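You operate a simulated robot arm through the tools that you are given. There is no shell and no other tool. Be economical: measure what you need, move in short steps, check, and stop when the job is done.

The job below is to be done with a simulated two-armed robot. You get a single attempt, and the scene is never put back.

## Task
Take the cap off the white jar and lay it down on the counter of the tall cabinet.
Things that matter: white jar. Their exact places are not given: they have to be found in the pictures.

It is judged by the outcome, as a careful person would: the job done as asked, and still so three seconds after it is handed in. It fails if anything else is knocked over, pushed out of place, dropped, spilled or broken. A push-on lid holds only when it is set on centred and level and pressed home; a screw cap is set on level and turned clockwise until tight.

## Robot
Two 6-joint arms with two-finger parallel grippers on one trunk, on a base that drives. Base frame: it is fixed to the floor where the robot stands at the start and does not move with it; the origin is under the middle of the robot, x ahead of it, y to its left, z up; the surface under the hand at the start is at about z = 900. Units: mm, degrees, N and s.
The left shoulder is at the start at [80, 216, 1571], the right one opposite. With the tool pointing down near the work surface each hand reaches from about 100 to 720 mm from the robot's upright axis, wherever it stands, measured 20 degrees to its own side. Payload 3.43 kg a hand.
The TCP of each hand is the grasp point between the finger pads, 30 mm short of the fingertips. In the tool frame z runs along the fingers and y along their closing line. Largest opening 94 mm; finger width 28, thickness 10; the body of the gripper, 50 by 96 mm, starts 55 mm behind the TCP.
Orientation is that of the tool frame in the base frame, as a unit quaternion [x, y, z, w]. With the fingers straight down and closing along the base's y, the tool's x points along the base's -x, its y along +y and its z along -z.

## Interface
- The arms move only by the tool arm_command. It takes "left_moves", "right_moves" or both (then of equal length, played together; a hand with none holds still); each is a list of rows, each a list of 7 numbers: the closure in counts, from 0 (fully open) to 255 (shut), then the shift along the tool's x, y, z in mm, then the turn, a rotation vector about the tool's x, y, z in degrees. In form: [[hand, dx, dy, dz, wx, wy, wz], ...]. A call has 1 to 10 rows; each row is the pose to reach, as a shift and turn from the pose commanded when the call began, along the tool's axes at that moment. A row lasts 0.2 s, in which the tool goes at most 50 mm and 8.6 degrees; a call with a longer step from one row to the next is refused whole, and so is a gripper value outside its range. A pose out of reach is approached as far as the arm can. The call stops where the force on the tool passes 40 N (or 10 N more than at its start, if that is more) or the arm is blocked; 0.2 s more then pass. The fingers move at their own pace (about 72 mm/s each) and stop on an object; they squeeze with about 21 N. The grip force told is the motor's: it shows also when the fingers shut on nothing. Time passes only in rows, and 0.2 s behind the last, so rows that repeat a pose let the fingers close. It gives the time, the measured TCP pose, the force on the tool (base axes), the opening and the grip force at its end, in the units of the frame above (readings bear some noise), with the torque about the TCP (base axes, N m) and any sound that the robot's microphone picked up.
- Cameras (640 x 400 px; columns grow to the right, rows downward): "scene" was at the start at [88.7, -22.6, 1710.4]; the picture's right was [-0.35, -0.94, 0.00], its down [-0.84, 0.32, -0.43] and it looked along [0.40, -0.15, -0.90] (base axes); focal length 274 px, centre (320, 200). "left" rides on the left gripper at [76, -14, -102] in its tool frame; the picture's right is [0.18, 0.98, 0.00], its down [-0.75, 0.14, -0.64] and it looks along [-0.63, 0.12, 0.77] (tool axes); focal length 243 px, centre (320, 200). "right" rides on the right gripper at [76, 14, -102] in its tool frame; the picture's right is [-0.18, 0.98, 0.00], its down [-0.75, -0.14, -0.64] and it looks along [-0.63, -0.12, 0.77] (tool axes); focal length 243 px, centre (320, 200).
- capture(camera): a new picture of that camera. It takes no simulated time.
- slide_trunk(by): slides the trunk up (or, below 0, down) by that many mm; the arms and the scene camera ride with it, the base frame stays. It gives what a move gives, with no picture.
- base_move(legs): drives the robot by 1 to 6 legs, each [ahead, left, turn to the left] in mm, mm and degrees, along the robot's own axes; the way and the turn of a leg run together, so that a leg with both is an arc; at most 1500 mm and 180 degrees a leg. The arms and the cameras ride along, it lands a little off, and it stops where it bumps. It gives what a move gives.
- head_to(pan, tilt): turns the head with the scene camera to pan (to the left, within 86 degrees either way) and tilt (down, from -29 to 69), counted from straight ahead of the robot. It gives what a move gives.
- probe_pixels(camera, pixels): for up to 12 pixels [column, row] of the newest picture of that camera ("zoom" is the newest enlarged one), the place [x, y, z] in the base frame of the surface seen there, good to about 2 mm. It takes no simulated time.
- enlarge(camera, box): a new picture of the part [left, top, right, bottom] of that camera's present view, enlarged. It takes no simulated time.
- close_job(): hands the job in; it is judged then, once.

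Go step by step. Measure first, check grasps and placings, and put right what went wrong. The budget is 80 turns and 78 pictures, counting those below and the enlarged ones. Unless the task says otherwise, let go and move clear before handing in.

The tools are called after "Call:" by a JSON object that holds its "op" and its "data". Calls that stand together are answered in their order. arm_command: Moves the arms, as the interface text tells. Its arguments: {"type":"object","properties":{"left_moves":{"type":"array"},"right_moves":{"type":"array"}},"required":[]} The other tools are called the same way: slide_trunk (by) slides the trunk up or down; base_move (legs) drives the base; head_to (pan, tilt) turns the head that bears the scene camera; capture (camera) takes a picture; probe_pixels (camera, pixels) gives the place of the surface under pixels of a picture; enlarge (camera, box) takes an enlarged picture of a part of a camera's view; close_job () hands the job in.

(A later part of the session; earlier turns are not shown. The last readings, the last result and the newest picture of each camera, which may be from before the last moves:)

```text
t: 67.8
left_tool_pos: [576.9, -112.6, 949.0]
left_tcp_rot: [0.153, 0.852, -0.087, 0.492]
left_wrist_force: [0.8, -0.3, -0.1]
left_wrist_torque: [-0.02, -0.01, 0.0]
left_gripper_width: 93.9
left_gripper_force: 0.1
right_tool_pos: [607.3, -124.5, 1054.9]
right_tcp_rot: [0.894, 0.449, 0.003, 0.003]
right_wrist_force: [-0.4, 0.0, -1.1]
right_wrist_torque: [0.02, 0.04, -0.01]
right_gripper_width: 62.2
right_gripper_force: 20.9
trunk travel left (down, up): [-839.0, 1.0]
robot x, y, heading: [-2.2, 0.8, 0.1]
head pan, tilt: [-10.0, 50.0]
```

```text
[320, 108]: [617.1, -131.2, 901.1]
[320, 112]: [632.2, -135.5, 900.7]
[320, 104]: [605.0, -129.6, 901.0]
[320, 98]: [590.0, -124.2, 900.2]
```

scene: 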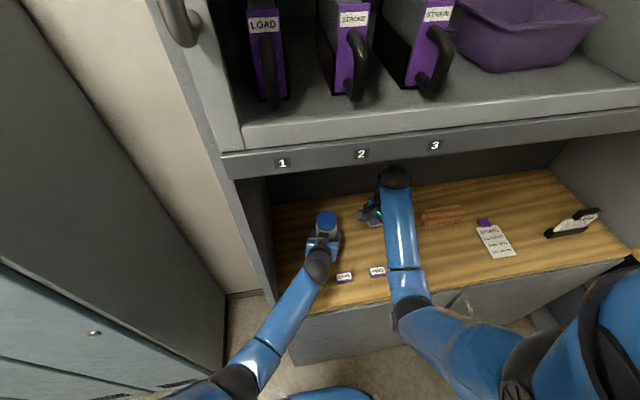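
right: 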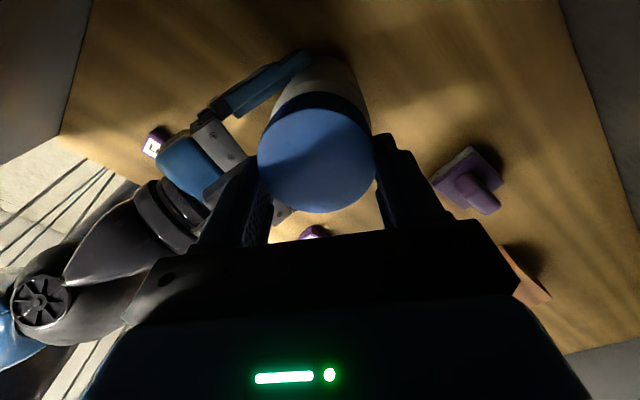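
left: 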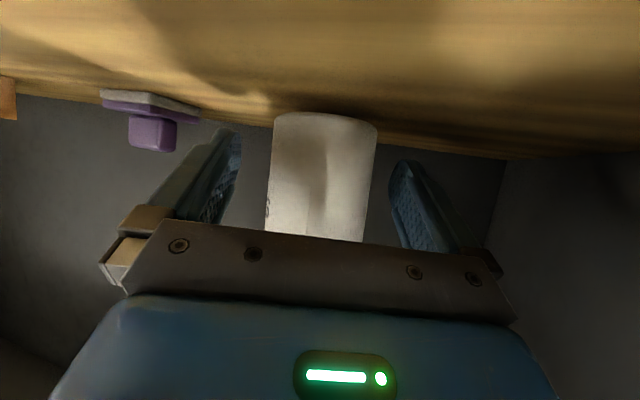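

The jar rose with the cap, hanging freely (1–2 N), so it is still held by the thread. I turn the hand with the hanging jar to yaw ≈ -40, away from the box directions, and inspect the cap seam.

Call:
{"op": "arm_command", "data": {"right_moves": [[255, 0, 0, 0, 0, 0, -8.5], [255, 0, 0, 0, 0, 0, -17], [255, 0, 0, 0, 0, 0, -25.5], [255, 0, 0, 0, 0, 0, -34], [255, 0, 0, 0, 0, 0, -42.5], [255, 0, 0, 0, 0, 0, -51], [255, 0, 0, 0, 0, 0, -59.5], [255, 0, 0, 0, 0, 0, -68], [255, 0, 0, 0, 0, 0, -76.5], [255, 0, 0, 0, 0, 0, -85]]}}

Call:
{"op": "enlarge", "data": {"camera": "right", "box": [250, 40, 390, 220]}}

Call:
{"op": "enlarge", "data": {"camera": "scene", "box": [290, 195, 360, 255]}}

```text
t: 70.0
left_tool_pos: [575.8, -112.7, 949.3]
left_tcp_rot: [0.152, 0.853, -0.087, 0.492]
left_wrist_force: [0.5, -0.8, 0.1]
left_wrist_torque: [0.01, 0.01, 0.0]
left_gripper_width: 93.8
left_gripper_force: 0.0
right_tool_pos: [607.3, -124.1, 1054.4]
right_tcp_rot: [0.355, 0.935, 0.001, 0.005]
right_wrist_force: [0.1, 0.2, -0.8]
right_wrist_torque: [0.01, -0.01, 0.01]
right_gripper_width: 62.1
right_gripper_force: 21.2
trunk travel left (down, up): [-839.0, 1.0]
robot x, y, heading: [3.0, 0.4, 0.1]
head pan, tilt: [-10.0, 50.0]
```

```text
2.22 times, centred on (320, 130) of right
```

zoom: 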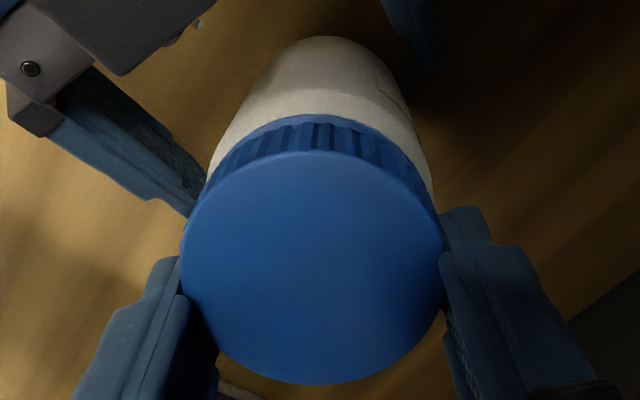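

```text
6.67 times, centred on (325, 225) of scene
```

zoom: 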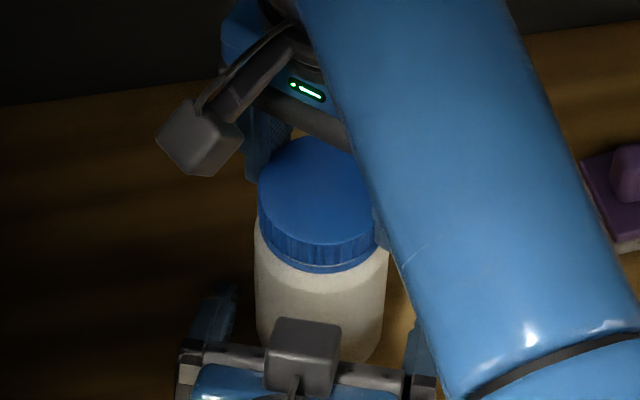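

The smooth ring under the ribs shows the cap has truly risen ~2 mm, so it is a thread needing more turns. I set the jar down, grip it with the left hand lower and further back (box clear), then turn.

Call:
{"op": "arm_command", "data": {"left_moves": [[0, 0, 0, 0, 0, 0, 0], [0, 1, 0, 9, 0, 0, 0], [0, 2, 0, 18.5, 0, 0, 0], [0, 2, 0, 18.5, 0, 0, 0], [150, 2, 0, 18.5, 0, 0, 0], [255, 2, 0, 18.5, 0, 0, 0], [255, 2, 0, 18.5, 0, 0, 0], [255, 2, 0, 18.5, 0, 0, 0]], "right_moves": [[255, 0, 0, 4, 0, 0, 0], [255, 0, 0, 9, 0, 0, 0], [255, 0, 0, 9, 0, 0, 0], [255, 0, 0, 9, 0, 0, 0], [255, 0, 0, 9, 0, 0, 0], [255, 0, 0, 9, 0, 0, 0], [255, 0, 0, 9, 0, 0, 0], [255, 0, 0, 9, 0, 0, 0]]}}

Call:
{"op": "arm_command", "data": {"right_moves": [[255, 0, 0, 0, 0, 0, -8.5], [255, 0, 0, 0, 0, 0, -17], [255, 0, 0, 0, 0, 0, -25.5], [255, 0, 0, 0, 0, 0, -34]]}}

Call:
{"op": "arm_command", "data": {"right_moves": [[255, 0, 0, 0, 0, 0, -8.5], [255, 0, 0, 0, 0, 0, -17], [255, 0, 0, 0, 0, 0, -25.5], [255, 0, 0, 0, 0, 0, -34]]}}

Call:
{"op": "capture", "data": {"camera": "left"}}

```text
t: 71.8
left_tool_pos: [587.9, -116.7, 937.1]
left_tcp_rot: [0.152, 0.853, -0.087, 0.492]
left_wrist_force: [1.2, 17.8, 1.6]
left_wrist_torque: [-0.69, -0.04, 0.2]
left_gripper_width: 67.1
left_gripper_force: 21.6
right_tool_pos: [607.7, -125.0, 1046.2]
right_tcp_rot: [0.356, 0.935, 0.0, 0.005]
right_wrist_force: [-0.8, -15.9, 5.4]
right_wrist_torque: [-0.81, 0.19, 0.08]
right_gripper_width: 61.7
right_gripper_force: 21.2
trunk travel left (down, up): [-839.0, 1.0]
robot x, y, heading: [-0.4, 4.9, -0.1]
head pan, tilt: [-10.0, 50.0]
```

```text
t: 72.8
left_tool_pos: [588.1, -118.0, 938.4]
left_tcp_rot: [0.153, 0.853, -0.088, 0.492]
left_wrist_force: [-1.2, 10.0, -1.8]
left_wrist_torque: [-0.41, -0.02, 0.56]
left_gripper_width: 66.6
left_gripper_force: 20.9
right_tool_pos: [607.1, -124.2, 1045.1]
right_tcp_rot: [0.066, 0.998, 0.0, 0.006]
right_wrist_force: [1.0, -8.2, 5.1]
right_wrist_torque: [-0.46, 0.04, -0.42]
right_gripper_width: 61.6
right_gripper_force: 20.5
trunk travel left (down, up): [-839.0, 1.0]
robot x, y, heading: [4.5, 2.4, 0.0]
head pan, tilt: [-10.0, 50.0]
```

```text
t: 73.8
left_tool_pos: [588.7, -117.3, 937.3]
left_tcp_rot: [0.152, 0.853, -0.086, 0.492]
left_wrist_force: [-2.9, 19.9, -3.3]
left_wrist_torque: [-0.52, -0.01, 1.11]
left_gripper_width: 66.8
left_gripper_force: 21.3
right_tool_pos: [607.2, -125.2, 1046.8]
right_tcp_rot: [-0.228, 0.974, -0.003, 0.006]
right_wrist_force: [3.3, -15.5, 10.4]
right_wrist_torque: [-1.08, -0.23, -0.72]
right_gripper_width: 62.7
right_gripper_force: 20.6
trunk travel left (down, up): [-839.0, 1.0]
robot x, y, heading: [1.8, 0.3, -0.0]
head pan, tilt: [-10.0, 50.0]
```

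```text
15 pictures are left
```

left: 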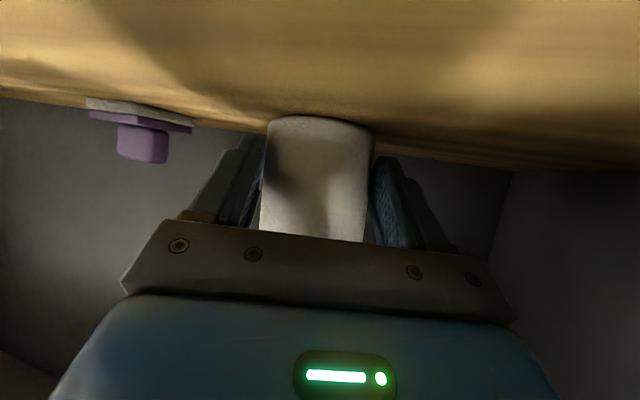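

Turning gives an upward push of 10 N (the cap is rising) but the left grip sits ~3 mm off, loading it sideways. I relieve that (left +3 mm sideways, right +2 mm up) and turn on.

Call:
{"op": "arm_command", "data": {"left_moves": [[255, 0, 1.5, 0, 0, 0, 0], [255, 0, 3, 0, 0, 0, 0], [255, 0, 3, 0, 0, 0, 0]], "right_moves": [[255, 0, 0, -1, 0, 0, 0], [255, 0, 0, -2, 0, 0, 0], [255, 0, 0, -2, 0, 0, 0]]}}

Call:
{"op": "arm_command", "data": {"right_moves": [[255, 0, 0, 0, 0, 0, -8], [255, 0, 0, -0.2, 0, 0, -16], [255, 0, 0, -0.4, 0, 0, -24], [255, 0, 0, -0.6, 0, 0, -32], [255, 0, 0, -0.7, 0, 0, -40], [255, 0, 0, -0.8, 0, 0, -48], [255, 0, 0, -0.9, 0, 0, -56]]}}

```text
t: 74.6
left_tool_pos: [591.2, -116.5, 937.4]
left_tcp_rot: [0.153, 0.852, -0.087, 0.492]
left_wrist_force: [-10.7, 7.6, -3.5]
left_wrist_torque: [-0.19, -0.29, 0.2]
left_gripper_width: 66.6
left_gripper_force: 20.9
right_tool_pos: [607.3, -123.5, 1047.4]
right_tcp_rot: [-0.228, 0.974, -0.002, 0.005]
right_wrist_force: [10.4, -8.4, 2.0]
right_wrist_torque: [-0.6, -0.85, -0.15]
right_gripper_width: 62.8
right_gripper_force: 21.0
trunk travel left (down, up): [-839.0, 1.0]
robot x, y, heading: [1.1, 0.3, -0.0]
head pan, tilt: [-10.0, 50.0]
```

```text
t: 76.2
left_tool_pos: [589.2, -116.0, 935.5]
left_tcp_rot: [0.153, 0.853, -0.086, 0.491]
left_wrist_force: [-12.8, 9.3, -9.3]
left_wrist_torque: [-0.12, 0.0, 0.67]
left_gripper_width: 60.9
left_gripper_force: 20.9
right_tool_pos: [609.0, -124.4, 1048.6]
right_tcp_rot: [-0.659, 0.752, -0.006, 0.005]
right_wrist_force: [13.6, -9.3, 8.4]
right_wrist_torque: [-0.75, -1.22, -0.59]
right_gripper_width: 64.2
right_gripper_force: 21.2
trunk travel left (down, up): [-839.0, 1.0]
robot x, y, heading: [-2.1, 0.7, -0.1]
head pan, tilt: [-10.0, 50.0]
```

The left width fell to 61: the jar is creeping out toward the left fingertips. I open the left hand and read where the freely hanging jar is, before a deeper and lower regrip.

Call:
{"op": "arm_command", "data": {"left_moves": [[120, 0, 0, 0, 0, 0, 0], [0, 0, 0, 0, 0, 0, 0], [0, 0, 0, 0, 0, 0, 0], [0, 0, 0, 0, 0, 0, 0]]}}

Call:
{"op": "capture", "data": {"camera": "left"}}

Call:
{"op": "probe_pixels", "data": {"camera": "left", "pixels": [[320, 125], [320, 150], [320, 200], [270, 170], [372, 170], [320, 230], [300, 170], [340, 170]]}}

```text
t: 77.2
left_tool_pos: [590.9, -115.7, 938.7]
left_tcp_rot: [0.152, 0.852, -0.087, 0.494]
left_wrist_force: [0.1, 0.1, 1.0]
left_wrist_torque: [0.01, 0.02, -0.03]
left_gripper_width: 94.0
left_gripper_force: 0.0
right_tool_pos: [606.9, -122.0, 1047.6]
right_tcp_rot: [-0.659, 0.752, -0.004, 0.004]
right_wrist_force: [3.1, 2.8, 12.2]
right_wrist_torque: [0.51, -0.58, 0.06]
right_gripper_width: 64.3
right_gripper_force: 20.8
trunk travel left (down, up): [-839.0, 1.0]
robot x, y, heading: [1.1, 1.2, -0.1]
head pan, tilt: [-10.0, 50.0]
```

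```text
14 pictures are left
```

left: 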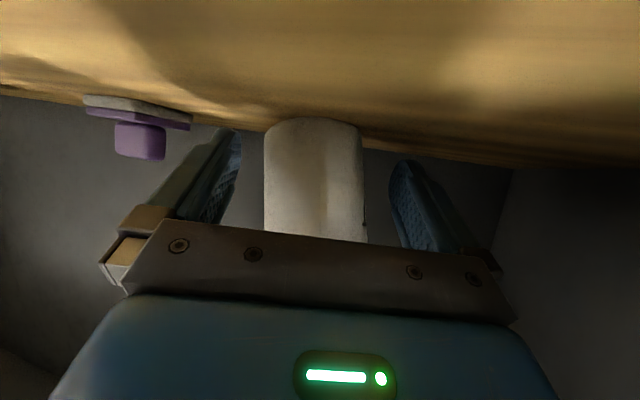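

```text
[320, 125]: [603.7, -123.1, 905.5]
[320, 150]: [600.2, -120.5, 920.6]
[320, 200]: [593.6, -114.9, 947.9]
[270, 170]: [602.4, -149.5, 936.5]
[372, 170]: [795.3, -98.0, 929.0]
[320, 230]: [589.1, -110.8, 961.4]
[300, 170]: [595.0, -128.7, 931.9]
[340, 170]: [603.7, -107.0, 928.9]
```

The jar hangs tilted ~15° in the right fingers with its foot dragged forward. Lifting it clear lets the right pads square it up again.

Call:
{"op": "arm_command", "data": {"right_moves": [[255, 0, 0, -4, 0, 0, 0], [255, 0, 0, -8, 0, 0, 0], [255, 0, 0, -13, 0, 0, 0], [255, 0, 0, -13, 0, 0, 0], [255, 0, 0, -13, 0, 0, 0]]}}

Call:
{"op": "capture", "data": {"camera": "left"}}

Call:
{"op": "probe_pixels", "data": {"camera": "left", "pixels": [[320, 150], [320, 170], [320, 190], [320, 210], [320, 235], [275, 190], [365, 190]]}}

```text
t: 78.4
left_tool_pos: [591.0, -116.6, 936.8]
left_tcp_rot: [0.153, 0.852, -0.088, 0.492]
left_wrist_force: [0.0, 0.1, -0.7]
left_wrist_torque: [-0.01, -0.02, 0.01]
left_gripper_width: 93.8
left_gripper_force: 0.1
right_tool_pos: [607.6, -123.9, 1060.4]
right_tcp_rot: [-0.659, 0.752, -0.003, 0.003]
right_wrist_force: [0.1, -0.5, -2.4]
right_wrist_torque: [0.01, 0.07, -0.01]
right_gripper_width: 63.7
right_gripper_force: 20.9
trunk travel left (down, up): [-839.0, 1.0]
robot x, y, heading: [-1.6, 1.2, -0.0]
head pan, tilt: [-10.0, 50.0]
```

```text
13 pictures are left
```

left: 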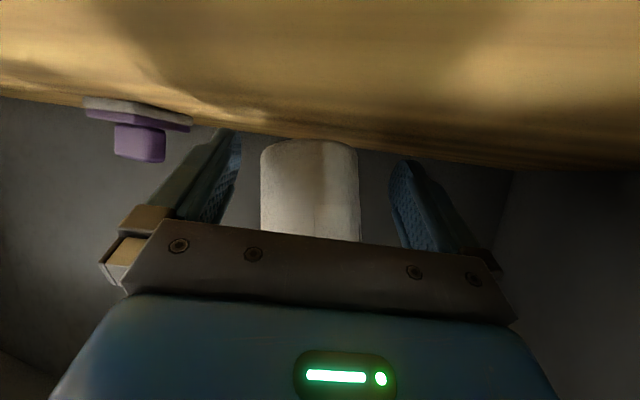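

```text
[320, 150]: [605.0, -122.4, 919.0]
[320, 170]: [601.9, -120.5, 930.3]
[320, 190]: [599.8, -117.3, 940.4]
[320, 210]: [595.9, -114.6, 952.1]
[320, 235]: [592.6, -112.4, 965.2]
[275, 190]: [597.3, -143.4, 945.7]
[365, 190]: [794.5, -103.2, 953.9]
```

Still leaning 15°. I reach the left hand 27 mm forward round the body, grip it, and draw it back to pivot the jar upright beneath the right hand.

Call:
{"op": "arm_command", "data": {"left_moves": [[0, -6, 3.8, 11, 0, 0, 0], [0, -13.5, 3.8, 23.4, 0, 0, 0], [0, -13.5, 3.8, 23.4, 0, 0, 0], [150, -13.5, 3.8, 23.4, 0, 0, 0], [255, -13.5, 3.8, 23.4, 0, 0, 0], [255, -13.5, 3.8, 23.4, 0, 0, 0], [255, -10, 2.4, 17, 0, 0, 0], [255, -6, 0.8, 10, 0, 0, 0], [255, -1.3, -1.3, 2.3, 0, 0, 0], [255, -1.3, -1.3, 2.3, 0, 0, 0]]}}

Call:
{"op": "capture", "data": {"camera": "left"}}

Call:
{"op": "probe_pixels", "data": {"camera": "left", "pixels": [[320, 140], [320, 160], [320, 180], [320, 200], [320, 230], [290, 190], [350, 190]]}}

```text
t: 80.6
left_tool_pos: [595.4, -117.9, 939.4]
left_tcp_rot: [0.152, 0.852, -0.087, 0.494]
left_wrist_force: [6.9, 6.6, 3.1]
left_wrist_torque: [-0.17, 0.12, 0.16]
left_gripper_width: 63.6
left_gripper_force: 21.3
right_tool_pos: [605.4, -124.8, 1059.3]
right_tcp_rot: [-0.658, 0.753, -0.003, 0.0]
right_wrist_force: [-6.4, -6.9, -5.0]
right_wrist_torque: [-0.56, 0.76, -0.05]
right_gripper_width: 63.6
right_gripper_force: 20.9
trunk travel left (down, up): [-839.0, 1.0]
robot x, y, heading: [0.6, -1.4, 0.1]
head pan, tilt: [-10.0, 50.0]
```

```text
12 pictures are left
```

left: 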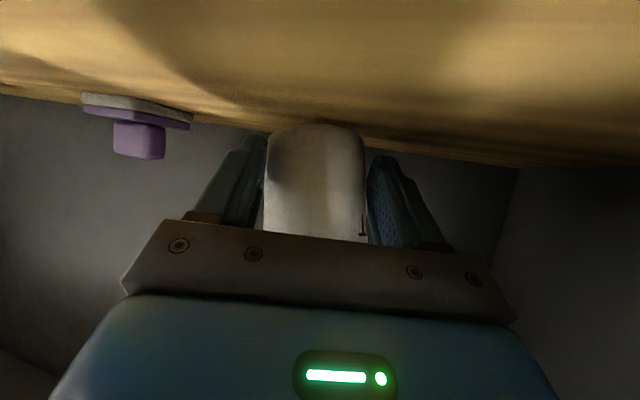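

```text
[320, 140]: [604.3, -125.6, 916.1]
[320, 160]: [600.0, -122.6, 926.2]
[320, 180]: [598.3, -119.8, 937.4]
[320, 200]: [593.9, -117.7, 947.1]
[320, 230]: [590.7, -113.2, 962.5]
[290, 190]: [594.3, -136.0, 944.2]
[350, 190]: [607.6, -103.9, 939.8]
```

The jar slipped in the left pads and still leans. I'll instead let it stand by itself: left opens, both hands shift back 35 mm so its foot comes over its old place, and the right lowers it to touch.

Call:
{"op": "arm_command", "data": {"left_moves": [[100, 0, 0, 0, 0, 0, 0], [0, 0, 0, 0, 0, 0, 0], [0, 0, 0, 0, 0, 0, 0], [0, 8.5, -6, -14.7, 0, 0, 0], [0, 16.9, -12.3, -29.3, 0, 0, 0], [0, 16.9, -12.3, -29.3, 0, 0, 0], [0, 16.9, -12.3, -29.3, 0, 0, 0], [0, 16.9, -12.3, -29.3, 0, 0, 0]], "right_moves": [[255, 0, 0, 0, 0, 0, 0], [255, 0, 0, 0, 0, 0, 0], [255, 0, 0, 0, 0, 0, 0], [255, 2.3, 17.3, 0, 0, 0, 0], [255, 4.6, 34.7, 0, 0, 0, 0], [255, 4.6, 34.7, 4, 0, 0, 0], [255, 4.6, 34.7, 8, 0, 0, 0], [255, 4.6, 34.7, 10, 0, 0, 0]]}}

Call:
{"op": "capture", "data": {"camera": "left"}}

Call:
{"op": "probe_pixels", "data": {"camera": "left", "pixels": [[315, 130], [315, 150], [315, 180], [315, 200], [315, 230]]}}

```text
t: 82.4
left_tool_pos: [554.5, -117.8, 938.4]
left_tcp_rot: [0.153, 0.852, -0.087, 0.493]
left_wrist_force: [0.9, 0.2, -0.4]
left_wrist_torque: [0.04, -0.01, 0.01]
left_gripper_width: 93.9
left_gripper_force: 0.0
right_tool_pos: [571.6, -125.2, 1052.7]
right_tcp_rot: [-0.658, 0.753, -0.007, 0.005]
right_wrist_force: [2.1, -1.2, 8.3]
right_wrist_torque: [-0.05, -0.39, 0.0]
right_gripper_width: 62.8
right_gripper_force: 20.9
trunk travel left (down, up): [-839.0, 1.0]
robot x, y, heading: [1.0, -2.5, -0.0]
head pan, tilt: [-10.0, 50.0]
```

```text
11 pictures are left
```

left: 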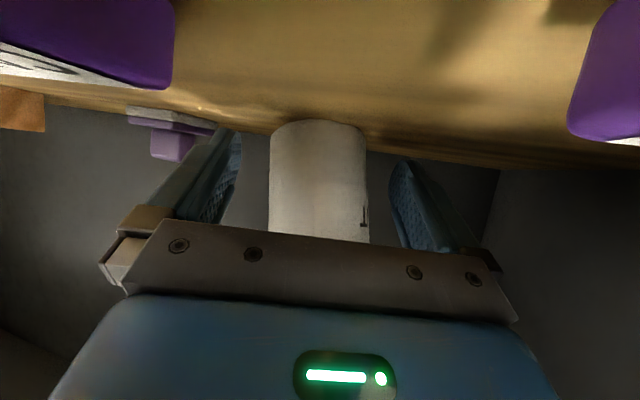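

```text
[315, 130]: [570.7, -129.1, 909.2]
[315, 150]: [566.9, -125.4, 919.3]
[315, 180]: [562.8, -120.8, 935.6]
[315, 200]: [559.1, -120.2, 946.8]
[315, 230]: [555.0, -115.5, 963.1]
```

The foot touches (8 N). I open the right hand and move it forward in step, letting the jar settle upright between the open fingers.

Call:
{"op": "arm_command", "data": {"right_moves": [[0, -1, -8, 0, 0, 0, 0], [0, -2.3, -17, 0, 0, 0, 0], [0, -4.4, -33, 0, 0, 0, 0], [0, -4.4, -33, 0, 0, 0, 0], [0, -4.4, -33, -20, 0, 0, 0], [0, -4.4, -33, -40, 0, 0, 0]]}}

Call:
{"op": "enlarge", "data": {"camera": "scene", "box": [280, 180, 400, 270]}}

Call:
{"op": "capture", "data": {"camera": "right"}}

```text
t: 83.8
left_tool_pos: [555.1, -117.2, 936.5]
left_tcp_rot: [0.153, 0.853, -0.087, 0.492]
left_wrist_force: [-0.5, -0.2, -0.2]
left_wrist_torque: [-0.01, 0.01, -0.01]
left_gripper_width: 94.0
left_gripper_force: 0.0
right_tool_pos: [606.1, -123.9, 1090.5]
right_tcp_rot: [-0.659, 0.752, -0.005, 0.002]
right_wrist_force: [-0.1, 0.7, -0.5]
right_wrist_torque: [-0.01, -0.01, 0.01]
right_gripper_width: 94.1
right_gripper_force: 0.0
trunk travel left (down, up): [-839.0, 1.0]
robot x, y, heading: [-0.3, -0.6, 0.0]
head pan, tilt: [-10.0, 50.0]
```

```text
4.44 times, centred on (340, 225) of scene
```

zoom: 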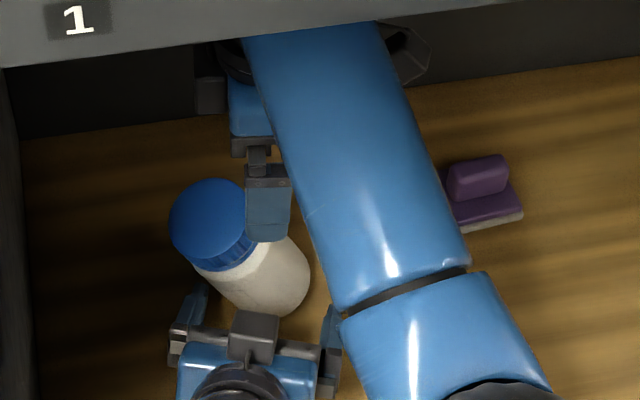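

```text
9 pictures are left
```

right: 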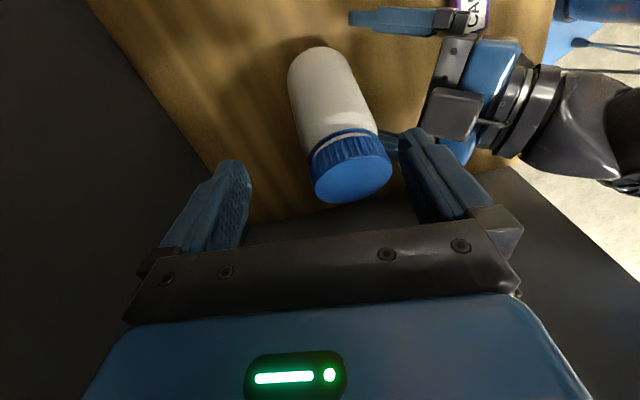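

The jar has tipped toward +y. I measure its attitude at once (no time passes).

Call:
{"op": "probe_pixels", "data": {"camera": "right", "pixels": [[351, 180], [330, 180], [375, 172], [351, 155], [343, 148], [340, 138], [335, 120], [325, 90], [318, 60], [312, 48], [300, 100], [355, 100]]}}

```text
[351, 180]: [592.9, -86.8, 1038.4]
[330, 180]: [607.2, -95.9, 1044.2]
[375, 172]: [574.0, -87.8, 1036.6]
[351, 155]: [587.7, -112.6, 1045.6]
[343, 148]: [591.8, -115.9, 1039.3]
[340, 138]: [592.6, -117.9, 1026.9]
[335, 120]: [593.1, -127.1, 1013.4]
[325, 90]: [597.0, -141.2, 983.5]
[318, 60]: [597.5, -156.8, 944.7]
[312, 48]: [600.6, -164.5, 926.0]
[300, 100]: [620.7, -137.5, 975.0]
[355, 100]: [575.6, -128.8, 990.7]
```

The jar stands on its +y edge at about 23°, perhaps rocking. I act at once: left hand forward 35 mm round the body and close, so its pads square the jar.

Call:
{"op": "arm_command", "data": {"left_moves": [[0, -17, -5, 30, 0, 0, 0], [255, -17, -5, 30, 0, 0, 0], [255, -17, -5, 30, 0, 0, 0], [255, -17, -5, 30, 0, 0, 0]]}}

Call:
{"op": "enlarge", "data": {"camera": "scene", "box": [280, 180, 400, 270]}}

```text
t: 84.8
left_tool_pos: [587.2, -132.7, 936.1]
left_tcp_rot: [0.152, 0.852, -0.087, 0.493]
left_wrist_force: [0.6, -0.2, -0.6]
left_wrist_torque: [0.04, 0.03, -0.03]
left_gripper_width: 65.0
left_gripper_force: 20.9
right_tool_pos: [605.3, -124.7, 1090.1]
right_tcp_rot: [-0.659, 0.752, -0.003, 0.003]
right_wrist_force: [-0.3, 1.2, 0.8]
right_wrist_torque: [0.02, -0.02, -0.02]
right_gripper_width: 94.1
right_gripper_force: 0.0
trunk travel left (down, up): [-839.0, 1.0]
robot x, y, heading: [-3.1, 5.5, 0.2]
head pan, tilt: [-10.0, 50.0]
```

```text
4.44 times, centred on (340, 225) of scene
```

zoom: 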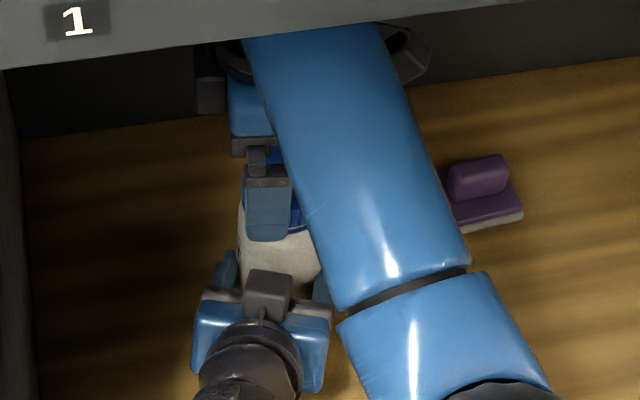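

The jar is caught: upright between the left pads (65.0 mm). I look from the right camera for the cap's place and tilt.

Call:
{"op": "capture", "data": {"camera": "right"}}

```text
7 pictures are left
```

right: 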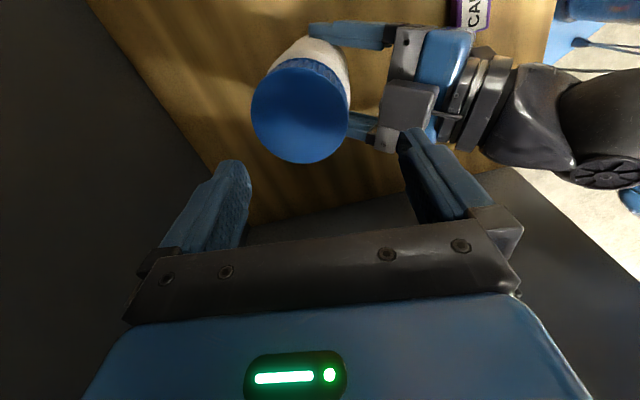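

Call:
{"op": "probe_pixels", "data": {"camera": "right", "pixels": [[300, 112], [256, 110], [345, 110], [300, 158], [270, 145], [330, 145], [275, 75], [330, 75], [305, 70], [310, 62], [315, 50], [322, 42]]}}

```text
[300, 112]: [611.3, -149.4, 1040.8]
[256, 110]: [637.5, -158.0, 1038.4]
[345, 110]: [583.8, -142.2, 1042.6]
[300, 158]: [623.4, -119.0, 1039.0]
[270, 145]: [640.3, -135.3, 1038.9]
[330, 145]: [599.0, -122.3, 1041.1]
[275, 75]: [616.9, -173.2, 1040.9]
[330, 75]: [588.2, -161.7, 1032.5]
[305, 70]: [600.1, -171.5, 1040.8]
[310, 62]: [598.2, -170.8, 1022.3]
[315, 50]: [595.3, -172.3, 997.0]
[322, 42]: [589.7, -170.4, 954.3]
```

Cap centre ≈ (612.5,-146.5), top ≈1040, leaning 4°; the left grip is only at the fingertips. I open, go 18 mm deeper and a little lower, regrip, and meanwhile turn the right wrist back for a long stroke.

Call:
{"op": "arm_command", "data": {"left_moves": [[180, 0, 0, 0, 0, 0, 0], [0, 0, 0, 0, 0, 0, 0], [0, 0, -4.1, 0, 0, 0, 0], [0, -2.5, -4.1, 9, 0, 0, 0], [0, -5.5, -4.1, 17.6, 0, 0, 0], [0, -5.5, -4.1, 17.6, 0, 0, 0], [150, -5.5, -4.1, 17.6, 0, 0, 0], [255, -5.5, -4.1, 17.6, 0, 0, 0], [255, -5.5, -4.1, 17.6, 0, 0, 0], [255, -5.5, -4.1, 17.6, 0, 0, 0]], "right_moves": [[0, 0, 0, 0, 0, 0, 8.5], [0, 0, 0, 0, 0, 0, 17], [0, 0, 0, 0, 0, 0, 25.5], [0, 0, 0, 0, 0, 0, 34], [0, 0, 0, 0, 0, 0, 42.5], [0, 0, 0, 0, 0, 0, 51], [0, 0, 0, 0, 0, 0, 59.5], [0, 0, 0, 0, 0, 0, 68], [0, 0, 0, 0, 0, 0, 76.5], [0, 0, 0, 0, 0, 0, 85]]}}

Call:
{"op": "arm_command", "data": {"right_moves": [[50, 0, 0, 0, 0, 0, 8.5], [50, 0, 0, 0, 0, 0, 17], [50, 0, 0, 0, 0, 0, 25.5], [50, 0, 0, 0, 0, 0, 34], [50, 0, 0, 0, 0, 0, 42.5], [50, 0, 0, 0, 0, 0, 51], [50, 0, 0, 0, 0, 0, 59.5], [50, 0, 0, 0, 0, 0, 68], [50, 0, 0, 0, 0, 0, 76.5], [50, 0, 0, 0, 0, 0, 85]]}}

Call:
{"op": "capture", "data": {"camera": "right"}}

```text
t: 87.0
left_tool_pos: [603.0, -144.2, 934.3]
left_tcp_rot: [0.152, 0.852, -0.088, 0.493]
left_wrist_force: [0.1, 1.2, 10.6]
left_wrist_torque: [0.43, 1.54, -0.17]
left_gripper_width: 69.4
left_gripper_force: 20.7
right_tool_pos: [604.0, -124.4, 1092.4]
right_tcp_rot: [0.024, 1.0, 0.0, 0.005]
right_wrist_force: [-0.2, 0.5, -0.2]
right_wrist_torque: [0.01, -0.01, -0.02]
right_gripper_width: 94.0
right_gripper_force: 0.1
trunk travel left (down, up): [-839.0, 1.0]
robot x, y, heading: [-0.3, 1.9, 0.0]
head pan, tilt: [-10.0, 50.0]
```

```text
t: 89.2
left_tool_pos: [603.5, -144.1, 935.1]
left_tcp_rot: [0.152, 0.852, -0.087, 0.493]
left_wrist_force: [4.2, -0.4, 16.7]
left_wrist_torque: [0.58, 2.0, -0.01]
left_gripper_width: 69.4
left_gripper_force: 21.3
right_tool_pos: [605.4, -123.7, 1090.7]
right_tcp_rot: [0.693, 0.721, 0.002, 0.005]
right_wrist_force: [-0.5, -0.3, 0.5]
right_wrist_torque: [-0.03, 0.0, 0.05]
right_gripper_width: 75.5
right_gripper_force: 0.0
trunk travel left (down, up): [-839.0, 1.0]
robot x, y, heading: [0.2, 1.4, -0.1]
head pan, tilt: [-10.0, 50.0]
```

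```text
6 pictures are left
```

right: 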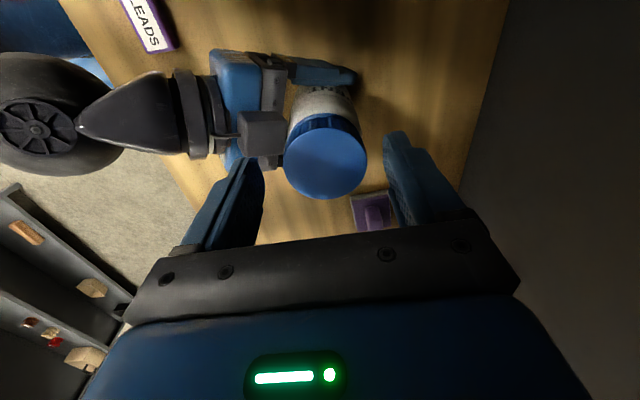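

The left camera just touches the counter (16 N at 120 mm behind), so I'll raise that hand 4 mm. First the cap centre from this view.

Call:
{"op": "probe_pixels", "data": {"camera": "right", "pixels": [[326, 157], [287, 157], [364, 157], [326, 194], [300, 185], [352, 185], [298, 130], [352, 130]]}}

Call:
{"op": "arm_command", "data": {"left_moves": [[255, -1.8, 0, -1, 0, 0, 0], [255, -3.5, 0, -2, 0, 0, 0], [255, -3.5, 0, -2, 0, 0, 0]]}}

```text
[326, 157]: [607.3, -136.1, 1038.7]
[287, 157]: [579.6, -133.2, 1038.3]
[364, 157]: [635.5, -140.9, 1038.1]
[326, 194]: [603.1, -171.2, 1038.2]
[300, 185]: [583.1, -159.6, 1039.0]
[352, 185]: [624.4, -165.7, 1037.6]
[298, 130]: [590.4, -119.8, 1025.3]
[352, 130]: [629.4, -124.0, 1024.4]
```

```text
t: 90.0
left_tool_pos: [602.2, -143.1, 936.3]
left_tcp_rot: [0.153, 0.853, -0.087, 0.491]
left_wrist_force: [0.3, 0.1, -0.6]
left_wrist_torque: [0.02, -0.01, 0.02]
left_gripper_width: 69.6
left_gripper_force: 20.8
right_tool_pos: [604.6, -124.4, 1090.8]
right_tcp_rot: [0.693, 0.721, 0.003, 0.003]
right_wrist_force: [-0.7, -0.1, -0.3]
right_wrist_torque: [-0.01, -0.04, 0.01]
right_gripper_width: 75.8
right_gripper_force: 0.1
trunk travel left (down, up): [-839.0, 1.0]
robot x, y, heading: [0.9, -2.9, -0.2]
head pan, tilt: [-10.0, 50.0]
```

Cap centre (607,-143), level. The left hand is now unloaded. I move the right hand over, go down to z≈1048, close, and turn a first 34°.

Call:
{"op": "arm_command", "data": {"right_moves": [[50, -9, 1, 0, 0, 0, 0], [50, -18.7, 1.7, 5, 0, 0, 0], [50, -18.7, 1.7, 25, 0, 0, 0], [50, -18.7, 1.7, 43, 0, 0, 0], [50, -18.7, 1.7, 43, 0, 0, 0], [160, -18.7, 1.7, 43, 0, 0, 0], [255, -18.7, 1.7, 43, 0, 0, 0], [255, -18.7, 1.7, 43, 0, 0, 0]]}}

Call:
{"op": "arm_command", "data": {"right_moves": [[255, 0, 0, 0, 0, 0, -8.5], [255, 0, 0, 0, 0, 0, -17], [255, 0, 0, 0, 0, 0, -25.5], [255, 0, 0, 0, 0, 0, -34]]}}

```text
t: 91.8
left_tool_pos: [604.1, -144.3, 937.4]
left_tcp_rot: [0.151, 0.852, -0.086, 0.493]
left_wrist_force: [14.2, 2.1, -7.6]
left_wrist_torque: [-0.16, 0.51, 0.01]
left_gripper_width: 69.6
left_gripper_force: 21.2
right_tool_pos: [608.1, -142.5, 1046.6]
right_tcp_rot: [0.692, 0.722, 0.003, 0.003]
right_wrist_force: [-12.9, -1.1, 4.5]
right_wrist_torque: [-0.01, 1.01, -0.04]
right_gripper_width: 62.1
right_gripper_force: 20.5
trunk travel left (down, up): [-839.0, 1.0]
robot x, y, heading: [2.3, 3.5, -0.0]
head pan, tilt: [-10.0, 50.0]
```

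```text
t: 92.8
left_tool_pos: [602.9, -144.8, 936.7]
left_tcp_rot: [0.153, 0.853, -0.087, 0.492]
left_wrist_force: [-5.8, 2.8, 1.1]
left_wrist_torque: [-0.13, -0.39, 0.72]
left_gripper_width: 70.7
left_gripper_force: 20.8
right_tool_pos: [609.1, -143.8, 1047.5]
right_tcp_rot: [0.451, 0.892, 0.001, 0.007]
right_wrist_force: [5.2, -2.6, -3.0]
right_wrist_torque: [-0.09, -0.25, -0.72]
right_gripper_width: 61.4
right_gripper_force: 20.4
trunk travel left (down, up): [-839.0, 1.0]
robot x, y, heading: [-1.3, -1.6, 0.1]
head pan, tilt: [-10.0, 50.0]
```

Now a nearly pure 0.7 N·m. I turn further while pulling up gently, which helps whether thread or friction holds it.

Call:
{"op": "arm_command", "data": {"right_moves": [[255, 0, 0, -1, 0, 0, -8.5], [255, 0, 0, -2, 0, 0, -17], [255, 0, 0, -3, 0, 0, -25.5], [255, 0, 0, -3.5, 0, 0, -34], [255, 0, 0, -4, 0, 0, -42.5], [255, 0, 0, -4, 0, 0, -51], [255, 0, 0, -4, 0, 0, -59.5], [255, 0, 0, -4, 0, 0, -68], [255, 0, 0, -4, 0, 0, -76.5], [255, 0, 0, -4, 0, 0, -85]]}}

Call:
{"op": "enlarge", "data": {"camera": "right", "box": [200, 20, 440, 230]}}

```text
t: 95.0
left_tool_pos: [602.0, -144.0, 935.4]
left_tcp_rot: [0.152, 0.853, -0.086, 0.491]
left_wrist_force: [-3.8, 15.9, -12.0]
left_wrist_torque: [-0.74, 0.16, 0.65]
left_gripper_width: 67.0
left_gripper_force: 21.4
right_tool_pos: [608.6, -143.1, 1053.7]
right_tcp_rot: [-0.271, 0.963, -0.003, 0.006]
right_wrist_force: [3.5, -16.2, 9.9]
right_wrist_torque: [-1.14, -0.48, -0.6]
right_gripper_width: 62.1
right_gripper_force: 20.3
trunk travel left (down, up): [-839.0, 1.0]
robot x, y, heading: [-0.7, 4.9, -0.1]
head pan, tilt: [-10.0, 50.0]
```

```text
1.90 times, centred on (320, 125) of right
```

zoom: 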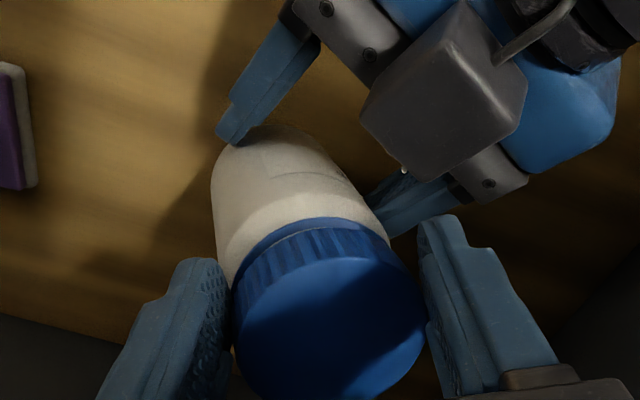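

The cap pushes up 10 N with the hand already 6 mm higher, so it is either climbing or leaning. I measure the seam and lean in this view.

Call:
{"op": "probe_pixels", "data": {"camera": "zoom", "pixels": [[260, 320], [400, 300], [320, 275], [320, 340], [310, 265], [305, 240], [302, 226], [295, 205], [285, 175], [275, 145], [240, 280], [380, 265]]}}

```text
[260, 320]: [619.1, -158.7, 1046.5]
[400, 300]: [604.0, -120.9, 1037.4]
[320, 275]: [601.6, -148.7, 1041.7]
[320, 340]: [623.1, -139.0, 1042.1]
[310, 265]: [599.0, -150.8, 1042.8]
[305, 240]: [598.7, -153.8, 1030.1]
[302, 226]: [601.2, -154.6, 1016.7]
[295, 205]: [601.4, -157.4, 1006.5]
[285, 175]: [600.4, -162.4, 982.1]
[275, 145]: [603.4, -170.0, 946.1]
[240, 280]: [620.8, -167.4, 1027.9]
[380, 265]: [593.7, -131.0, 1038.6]
```

The whole jar leans 13° between mismatched grips, which jams it. I let go with the right so the left pads square it, then look again to align exactly.

Call:
{"op": "arm_command", "data": {"right_moves": [[50, 0, 0, 0, 0, 0, 0], [50, 0, 0, 0, 0, 0, 0], [50, 0, 0, -18, 0, 0, 0], [50, 0, 0, -36, 0, 0, 0], [50, 0, 0, -36, 0, 0, 0]]}}

Call:
{"op": "capture", "data": {"camera": "right"}}

```text
t: 96.2
left_tool_pos: [603.1, -144.9, 937.7]
left_tcp_rot: [0.152, 0.852, -0.087, 0.493]
left_wrist_force: [0.4, -0.4, -2.4]
left_wrist_torque: [-0.01, 0.07, -0.01]
left_gripper_width: 66.7
left_gripper_force: 20.8
right_tool_pos: [607.7, -143.9, 1087.6]
right_tcp_rot: [-0.27, 0.963, -0.002, 0.004]
right_wrist_force: [-0.1, 0.0, 0.1]
right_wrist_torque: [-0.02, 0.04, 0.02]
right_gripper_width: 75.7
right_gripper_force: 0.0
trunk travel left (down, up): [-839.0, 1.0]
robot x, y, heading: [-2.9, -2.3, -0.1]
head pan, tilt: [-10.0, 50.0]
```

```text
4 pictures are left
```

right: 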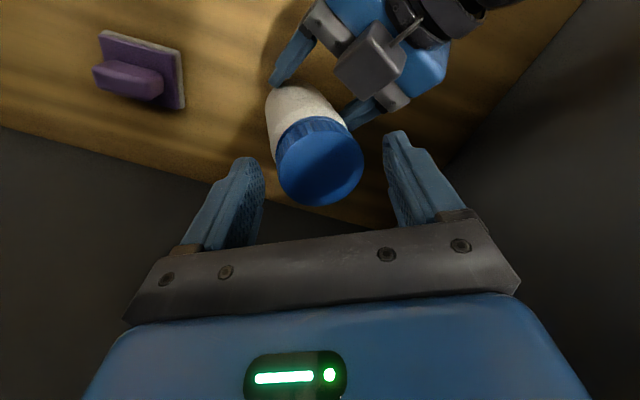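

Call:
{"op": "probe_pixels", "data": {"camera": "right", "pixels": [[283, 170], [358, 155], [320, 168], [325, 199], [300, 192], [350, 182], [318, 135], [312, 128], [309, 121], [303, 112], [297, 98], [291, 90]]}}

```text
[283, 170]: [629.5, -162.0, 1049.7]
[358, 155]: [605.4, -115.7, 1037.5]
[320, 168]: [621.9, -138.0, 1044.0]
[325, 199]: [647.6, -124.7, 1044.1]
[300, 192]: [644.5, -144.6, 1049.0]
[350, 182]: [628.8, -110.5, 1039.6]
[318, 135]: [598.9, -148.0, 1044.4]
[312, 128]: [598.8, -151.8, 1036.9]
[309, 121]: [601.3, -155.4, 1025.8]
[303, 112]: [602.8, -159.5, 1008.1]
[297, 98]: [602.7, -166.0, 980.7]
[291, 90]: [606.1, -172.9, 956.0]
```

It leans 14° on its +y edge at the left fingertips. I lower the right hand's open fingers round the cap as a cage, then open the left so the jar rocks back upright inside both.

Call:
{"op": "arm_command", "data": {"right_moves": [[0, 0, 0, 0, 0, 0, 0], [0, -5.6, -16.4, 0, 0, 0, 0], [0, -5.6, -16.4, 16, 0, 0, 0], [0, -5.6, -16.4, 32, 0, 0, 0], [0, -5.6, -16.4, 32, 0, 0, 0]]}}

Call:
{"op": "arm_command", "data": {"left_moves": [[200, 0, 0, 0, 0, 0, 0], [120, 0, 0, 0, 0, 0, 0], [0, 0, 0, 0, 0, 0, 0], [0, 0, 0, 0, 0, 0, 0], [0, 0, 0, 0, 0, 0, 0], [0, 0, 0, 0, 0, 0, 0]]}}

Call:
{"op": "capture", "data": {"camera": "right"}}

```text
t: 97.4
left_tool_pos: [603.7, -144.9, 937.0]
left_tcp_rot: [0.152, 0.853, -0.086, 0.492]
left_wrist_force: [0.8, -0.4, -1.7]
left_wrist_torque: [0.01, 0.05, 0.0]
left_gripper_width: 66.6
left_gripper_force: 21.1
right_tool_pos: [620.1, -154.7, 1056.2]
right_tcp_rot: [-0.271, 0.963, -0.003, 0.005]
right_wrist_force: [-0.7, -0.2, 0.8]
right_wrist_torque: [0.03, -0.02, 0.0]
right_gripper_width: 94.0
right_gripper_force: 0.1
trunk travel left (down, up): [-839.0, 1.0]
robot x, y, heading: [1.3, 0.3, 0.2]
head pan, tilt: [-10.0, 50.0]
```

```text
t: 98.8
left_tool_pos: [602.6, -145.6, 937.6]
left_tcp_rot: [0.152, 0.852, -0.087, 0.493]
left_wrist_force: [0.9, 0.5, 0.3]
left_wrist_torque: [0.04, 0.03, 0.0]
left_gripper_width: 94.1
left_gripper_force: 0.0
right_tool_pos: [619.7, -153.1, 1057.0]
right_tcp_rot: [-0.27, 0.963, -0.002, 0.004]
right_wrist_force: [0.3, -0.6, -0.4]
right_wrist_torque: [-0.02, -0.02, 0.01]
right_gripper_width: 94.0
right_gripper_force: 0.2
trunk travel left (down, up): [-839.0, 1.0]
robot x, y, heading: [-0.1, -4.7, 0.1]
head pan, tilt: [-10.0, 50.0]
```

```text
3 pictures are left
```

right: 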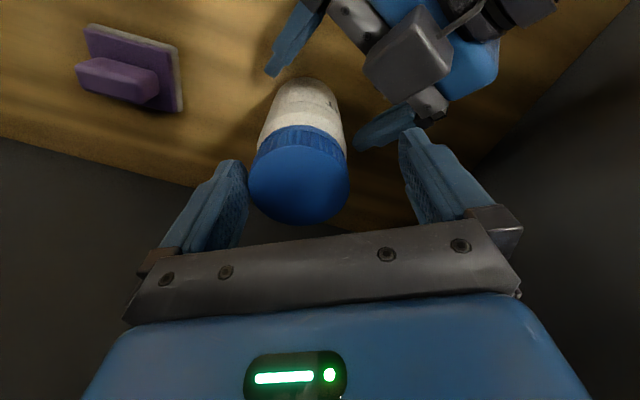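

Call:
{"op": "probe_pixels", "data": {"camera": "right", "pixels": [[298, 185], [253, 185], [345, 180], [300, 218], [265, 208], [335, 205], [270, 155], [325, 150], [300, 130], [300, 118], [302, 100], [303, 85]]}}

```text
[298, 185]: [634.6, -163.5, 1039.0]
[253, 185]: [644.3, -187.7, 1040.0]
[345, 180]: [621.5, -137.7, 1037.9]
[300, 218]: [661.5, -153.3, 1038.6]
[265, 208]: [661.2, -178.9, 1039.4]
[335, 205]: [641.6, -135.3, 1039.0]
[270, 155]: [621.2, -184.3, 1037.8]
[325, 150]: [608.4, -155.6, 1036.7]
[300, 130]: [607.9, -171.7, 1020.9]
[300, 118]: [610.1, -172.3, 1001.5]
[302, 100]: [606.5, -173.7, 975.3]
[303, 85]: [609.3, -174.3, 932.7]
```

The jar stands upright, level, centre (636.5,-162). Now I grip the cap with the right first (jar free to align), at yaw ≈ -45, then bring the left deep round the body and close.

Call:
{"op": "arm_command", "data": {"right_moves": [[0, -5, -7, 0, 0, 0, 0], [0, -10.1, -14.7, 0, 0, 0, 0], [0, -10.1, -14.7, 0, 0, 0, 8.5], [0, -10.1, -14.7, 0, 0, 0, 17], [0, -10.1, -14.7, 0, 0, 0, 25.5], [0, -10.1, -14.7, 0, 0, 0, 34], [0, -10.1, -14.7, 0, 0, 0, 42.5], [0, -10.1, -14.7, 0, 0, 0, 51], [0, -10.1, -14.7, 0, 0, 0, 59.5], [0, -10.1, -14.7, 0, 0, 0, 68]]}}

Call:
{"op": "arm_command", "data": {"right_moves": [[50, 0, 0, 5, 0, 0, 8], [50, 0, 0, 11.5, 0, 0, 8], [50, 0, 0, 11.5, 0, 0, 8], [180, 0, 0, 11.5, 0, 0, 8], [255, 0, 0, 11.5, 0, 0, 8], [255, 0, 0, 11.5, 0, 0, 8], [255, 0, 0, 11.5, 0, 0, 8]]}}

Call:
{"op": "arm_command", "data": {"left_moves": [[0, -5, -4.3, 7, 0, 0, 0], [0, -10, -4.3, 15, 0, 0, 0], [0, -14.9, -4.3, 22.6, 0, 0, 0], [0, -14.9, -4.3, 22.6, 0, 0, 0], [150, -14.9, -4.3, 22.6, 0, 0, 0], [255, -14.9, -4.3, 22.6, 0, 0, 0], [255, -14.9, -4.3, 22.6, 0, 0, 0], [255, -14.9, -4.3, 22.6, 0, 0, 0]]}}

```text
t: 101.0
left_tool_pos: [602.2, -144.5, 937.2]
left_tcp_rot: [0.152, 0.853, -0.087, 0.492]
left_wrist_force: [0.2, -0.4, 0.9]
left_wrist_torque: [-0.03, -0.01, 0.02]
left_gripper_width: 93.8
left_gripper_force: 0.2
right_tool_pos: [637.1, -161.8, 1055.3]
right_tcp_rot: [0.315, 0.949, 0.0, 0.005]
right_wrist_force: [1.2, -0.7, 0.2]
right_wrist_torque: [0.0, 0.03, 0.0]
right_gripper_width: 93.9
right_gripper_force: 0.0
trunk travel left (down, up): [-839.0, 1.0]
robot x, y, heading: [-1.3, -3.4, 0.2]
head pan, tilt: [-10.0, 50.0]
```

```text
t: 102.6
left_tool_pos: [602.6, -145.1, 938.0]
left_tcp_rot: [0.152, 0.853, -0.087, 0.492]
left_wrist_force: [0.3, -0.4, 0.4]
left_wrist_torque: [0.0, -0.01, -0.03]
left_gripper_width: 94.1
left_gripper_force: 0.0
right_tool_pos: [637.4, -161.2, 1044.9]
right_tcp_rot: [0.379, 0.925, 0.0, 0.006]
right_wrist_force: [0.1, 0.6, -0.1]
right_wrist_torque: [0.08, -0.03, -0.02]
right_gripper_width: 62.1
right_gripper_force: 20.7
trunk travel left (down, up): [-839.0, 1.0]
robot x, y, heading: [-1.4, 0.3, 0.2]
head pan, tilt: [-10.0, 50.0]
```

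```text
t: 104.4
left_tool_pos: [625.9, -158.4, 938.3]
left_tcp_rot: [0.152, 0.853, -0.087, 0.492]
left_wrist_force: [-3.8, -3.7, 0.7]
left_wrist_torque: [0.1, -0.15, -0.1]
left_gripper_width: 68.0
left_gripper_force: 20.7
right_tool_pos: [637.0, -161.0, 1046.1]
right_tcp_rot: [0.38, 0.925, 0.001, 0.006]
right_wrist_force: [2.1, 2.8, -1.3]
right_wrist_torque: [0.21, -0.15, -0.01]
right_gripper_width: 62.1
right_gripper_force: 21.4
trunk travel left (down, up): [-839.0, 1.0]
robot x, y, heading: [-4.4, 1.2, -0.1]
head pan, tilt: [-10.0, 50.0]
```

Both grips are on with side forces under 5 N. I turn 25° and look at the forces, then another 25°.

Call:
{"op": "arm_command", "data": {"right_moves": [[255, 0, 0, 0, 0, 0, -5], [255, 0, 0, 0, 0, 0, -10], [255, 0, 0, -0.1, 0, 0, -15], [255, 0, 0, -0.2, 0, 0, -20], [255, 0, 0, -0.3, 0, 0, -25], [255, 0, 0, -0.3, 0, 0, -25]]}}

Call:
{"op": "arm_command", "data": {"right_moves": [[255, 0, 0, 0, 0, 0, -5], [255, 0, 0, 0, 0, 0, -10], [255, 0, 0, -0.1, 0, 0, -15], [255, 0, 0, -0.2, 0, 0, -20], [255, 0, 0, -0.3, 0, 0, -25], [255, 0, 0, -0.3, 0, 0, -25]]}}

```text
t: 105.8
left_tool_pos: [626.3, -157.7, 937.6]
left_tcp_rot: [0.152, 0.853, -0.087, 0.492]
left_wrist_force: [-2.9, -1.2, 0.5]
left_wrist_torque: [0.14, -0.12, 0.47]
left_gripper_width: 67.2
left_gripper_force: 20.5
right_tool_pos: [636.7, -162.2, 1045.1]
right_tcp_rot: [0.17, 0.986, 0.001, 0.005]
right_wrist_force: [3.8, 2.0, 2.6]
right_wrist_torque: [0.07, -0.12, -0.56]
right_gripper_width: 61.8
right_gripper_force: 20.3
trunk travel left (down, up): [-839.0, 1.0]
robot x, y, heading: [0.6, -1.6, -0.1]
head pan, tilt: [-10.0, 50.0]
```

```text
t: 107.2
left_tool_pos: [627.5, -156.2, 937.0]
left_tcp_rot: [0.152, 0.853, -0.087, 0.492]
left_wrist_force: [4.4, 17.3, -3.4]
left_wrist_torque: [-0.76, 0.37, 0.88]
left_gripper_width: 66.6
left_gripper_force: 21.0
right_tool_pos: [636.7, -162.9, 1046.3]
right_tcp_rot: [-0.047, 0.999, -0.002, 0.005]
right_wrist_force: [-3.5, -15.4, 5.6]
right_wrist_torque: [-0.92, 0.17, -0.69]
right_gripper_width: 61.3
right_gripper_force: 20.9
trunk travel left (down, up): [-839.0, 1.0]
robot x, y, heading: [0.3, -1.1, -0.2]
head pan, tilt: [-10.0, 50.0]
```

CCW now meets a firm stop while the jar rolls in the left pads. I turn back 25° to the aligned, low-force state and see whether the cap turns freely that way.

Call:
{"op": "arm_command", "data": {"right_moves": [[255, 0, 0, 0, 0, 0, 5], [255, 0, 0, 0, 0, 0, 10], [255, 0, 0, 0, 0, 0, 15], [255, 0, 0, 0, 0, 0, 20], [255, 0, 0, 0, 0, 0, 25], [255, 0, 0, 0, 0, 0, 25]]}}

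Call:
{"op": "arm_command", "data": {"right_moves": [[255, 0, 0, -2, 0, 0, 0], [255, 0, 0, -4, 0, 0, 0], [255, 0, 0, -6, 0, 0, 0]]}}

```text
t: 108.6
left_tool_pos: [625.6, -158.0, 938.5]
left_tcp_rot: [0.153, 0.852, -0.088, 0.493]
left_wrist_force: [-0.4, 2.8, -7.2]
left_wrist_torque: [-0.27, 0.3, 0.08]
left_gripper_width: 66.4
left_gripper_force: 20.9
right_tool_pos: [637.8, -160.4, 1045.6]
right_tcp_rot: [0.17, 0.985, 0.001, 0.005]
right_wrist_force: [1.0, -3.5, 6.7]
right_wrist_torque: [-0.08, -0.26, -0.06]
right_gripper_width: 61.5
right_gripper_force: 20.8
trunk travel left (down, up): [-839.0, 1.0]
robot x, y, heading: [0.7, -0.2, 0.1]
head pan, tilt: [-10.0, 50.0]
```

```text
t: 109.4
left_tool_pos: [628.5, -160.9, 940.6]
left_tcp_rot: [0.152, 0.852, -0.088, 0.494]
left_wrist_force: [-6.0, 2.0, 11.2]
left_wrist_torque: [-0.39, -0.25, -0.01]
left_gripper_width: 65.8
left_gripper_force: 20.9
right_tool_pos: [636.5, -161.2, 1050.1]
right_tcp_rot: [0.169, 0.986, -0.001, 0.003]
right_wrist_force: [5.7, -1.7, -12.5]
right_wrist_torque: [0.1, -0.42, 0.02]
right_gripper_width: 61.2
right_gripper_force: 20.7
trunk travel left (down, up): [-839.0, 1.0]
robot x, y, heading: [1.5, 0.5, 0.1]
head pan, tilt: [-10.0, 50.0]
```

No free motion either way, and the earlier true release came right after a 46 N side load on the cap. With the pads of both hands now parallel, I pry: rocking the cap about the line across the pads while pulling up.

Call:
{"op": "arm_command", "data": {"right_moves": [[255, 0, 0, -1, 6, 0, 0], [255, 0, 0, -2, 12, 0, 0], [255, 0, 0, -3, 16, 0, 0], [255, 0, 0, -4, 8, 0, 0], [255, 0, 0, -5, 0, 0, 0], [255, 0, 0, -6, -8, 0, 0], [255, 0, 0, -7, -14, 0, 0], [255, 0, 0, -8, -6, 0, 0], [255, 0, 0, -9, 0, 0, 0], [255, 0, 0, -9, 0, 0, 0]]}}

```text
t: 111.6
left_tool_pos: [625.9, -160.4, 938.4]
left_tcp_rot: [0.154, 0.852, -0.088, 0.492]
left_wrist_force: [-4.0, -4.2, -4.6]
left_wrist_torque: [-0.21, 0.09, -0.12]
left_gripper_width: 65.6
left_gripper_force: 21.1
right_tool_pos: [636.8, -161.0, 1060.9]
right_tcp_rot: [0.17, 0.985, 0.001, 0.005]
right_wrist_force: [3.2, 3.5, 3.6]
right_wrist_torque: [0.77, -0.46, 0.07]
right_gripper_width: 61.6
right_gripper_force: 20.8
trunk travel left (down, up): [-839.0, 1.0]
robot x, y, heading: [-0.9, -1.8, -0.0]
head pan, tilt: [-10.0, 50.0]
```

The pull has vanished with the right hand 16 mm up (z=1061). I check with a picture whether the cap came away.

Call:
{"op": "enlarge", "data": {"camera": "right", "box": [220, 20, 420, 230]}}

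Call:
{"op": "probe_pixels", "data": {"camera": "zoom", "pixels": [[320, 300], [250, 300], [390, 300], [320, 230], [320, 210], [320, 195], [320, 180], [320, 165], [320, 150], [320, 135], [320, 120], [320, 105]]}}

```text
1.90 times, centred on (320, 125) of right
```

zoom: 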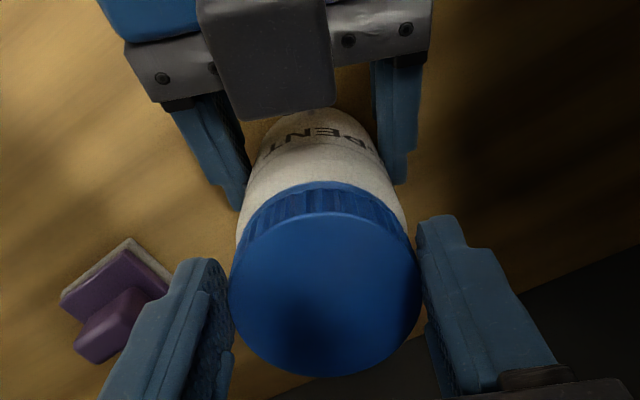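

```text
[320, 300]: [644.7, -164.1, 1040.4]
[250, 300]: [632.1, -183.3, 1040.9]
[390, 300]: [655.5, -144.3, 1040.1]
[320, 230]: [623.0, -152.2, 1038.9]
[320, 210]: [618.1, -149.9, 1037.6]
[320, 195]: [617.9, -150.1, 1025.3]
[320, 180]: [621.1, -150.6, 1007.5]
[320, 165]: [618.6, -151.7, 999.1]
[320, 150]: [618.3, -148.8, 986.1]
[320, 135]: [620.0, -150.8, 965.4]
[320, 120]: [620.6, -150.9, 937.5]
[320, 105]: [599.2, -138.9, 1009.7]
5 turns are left
```

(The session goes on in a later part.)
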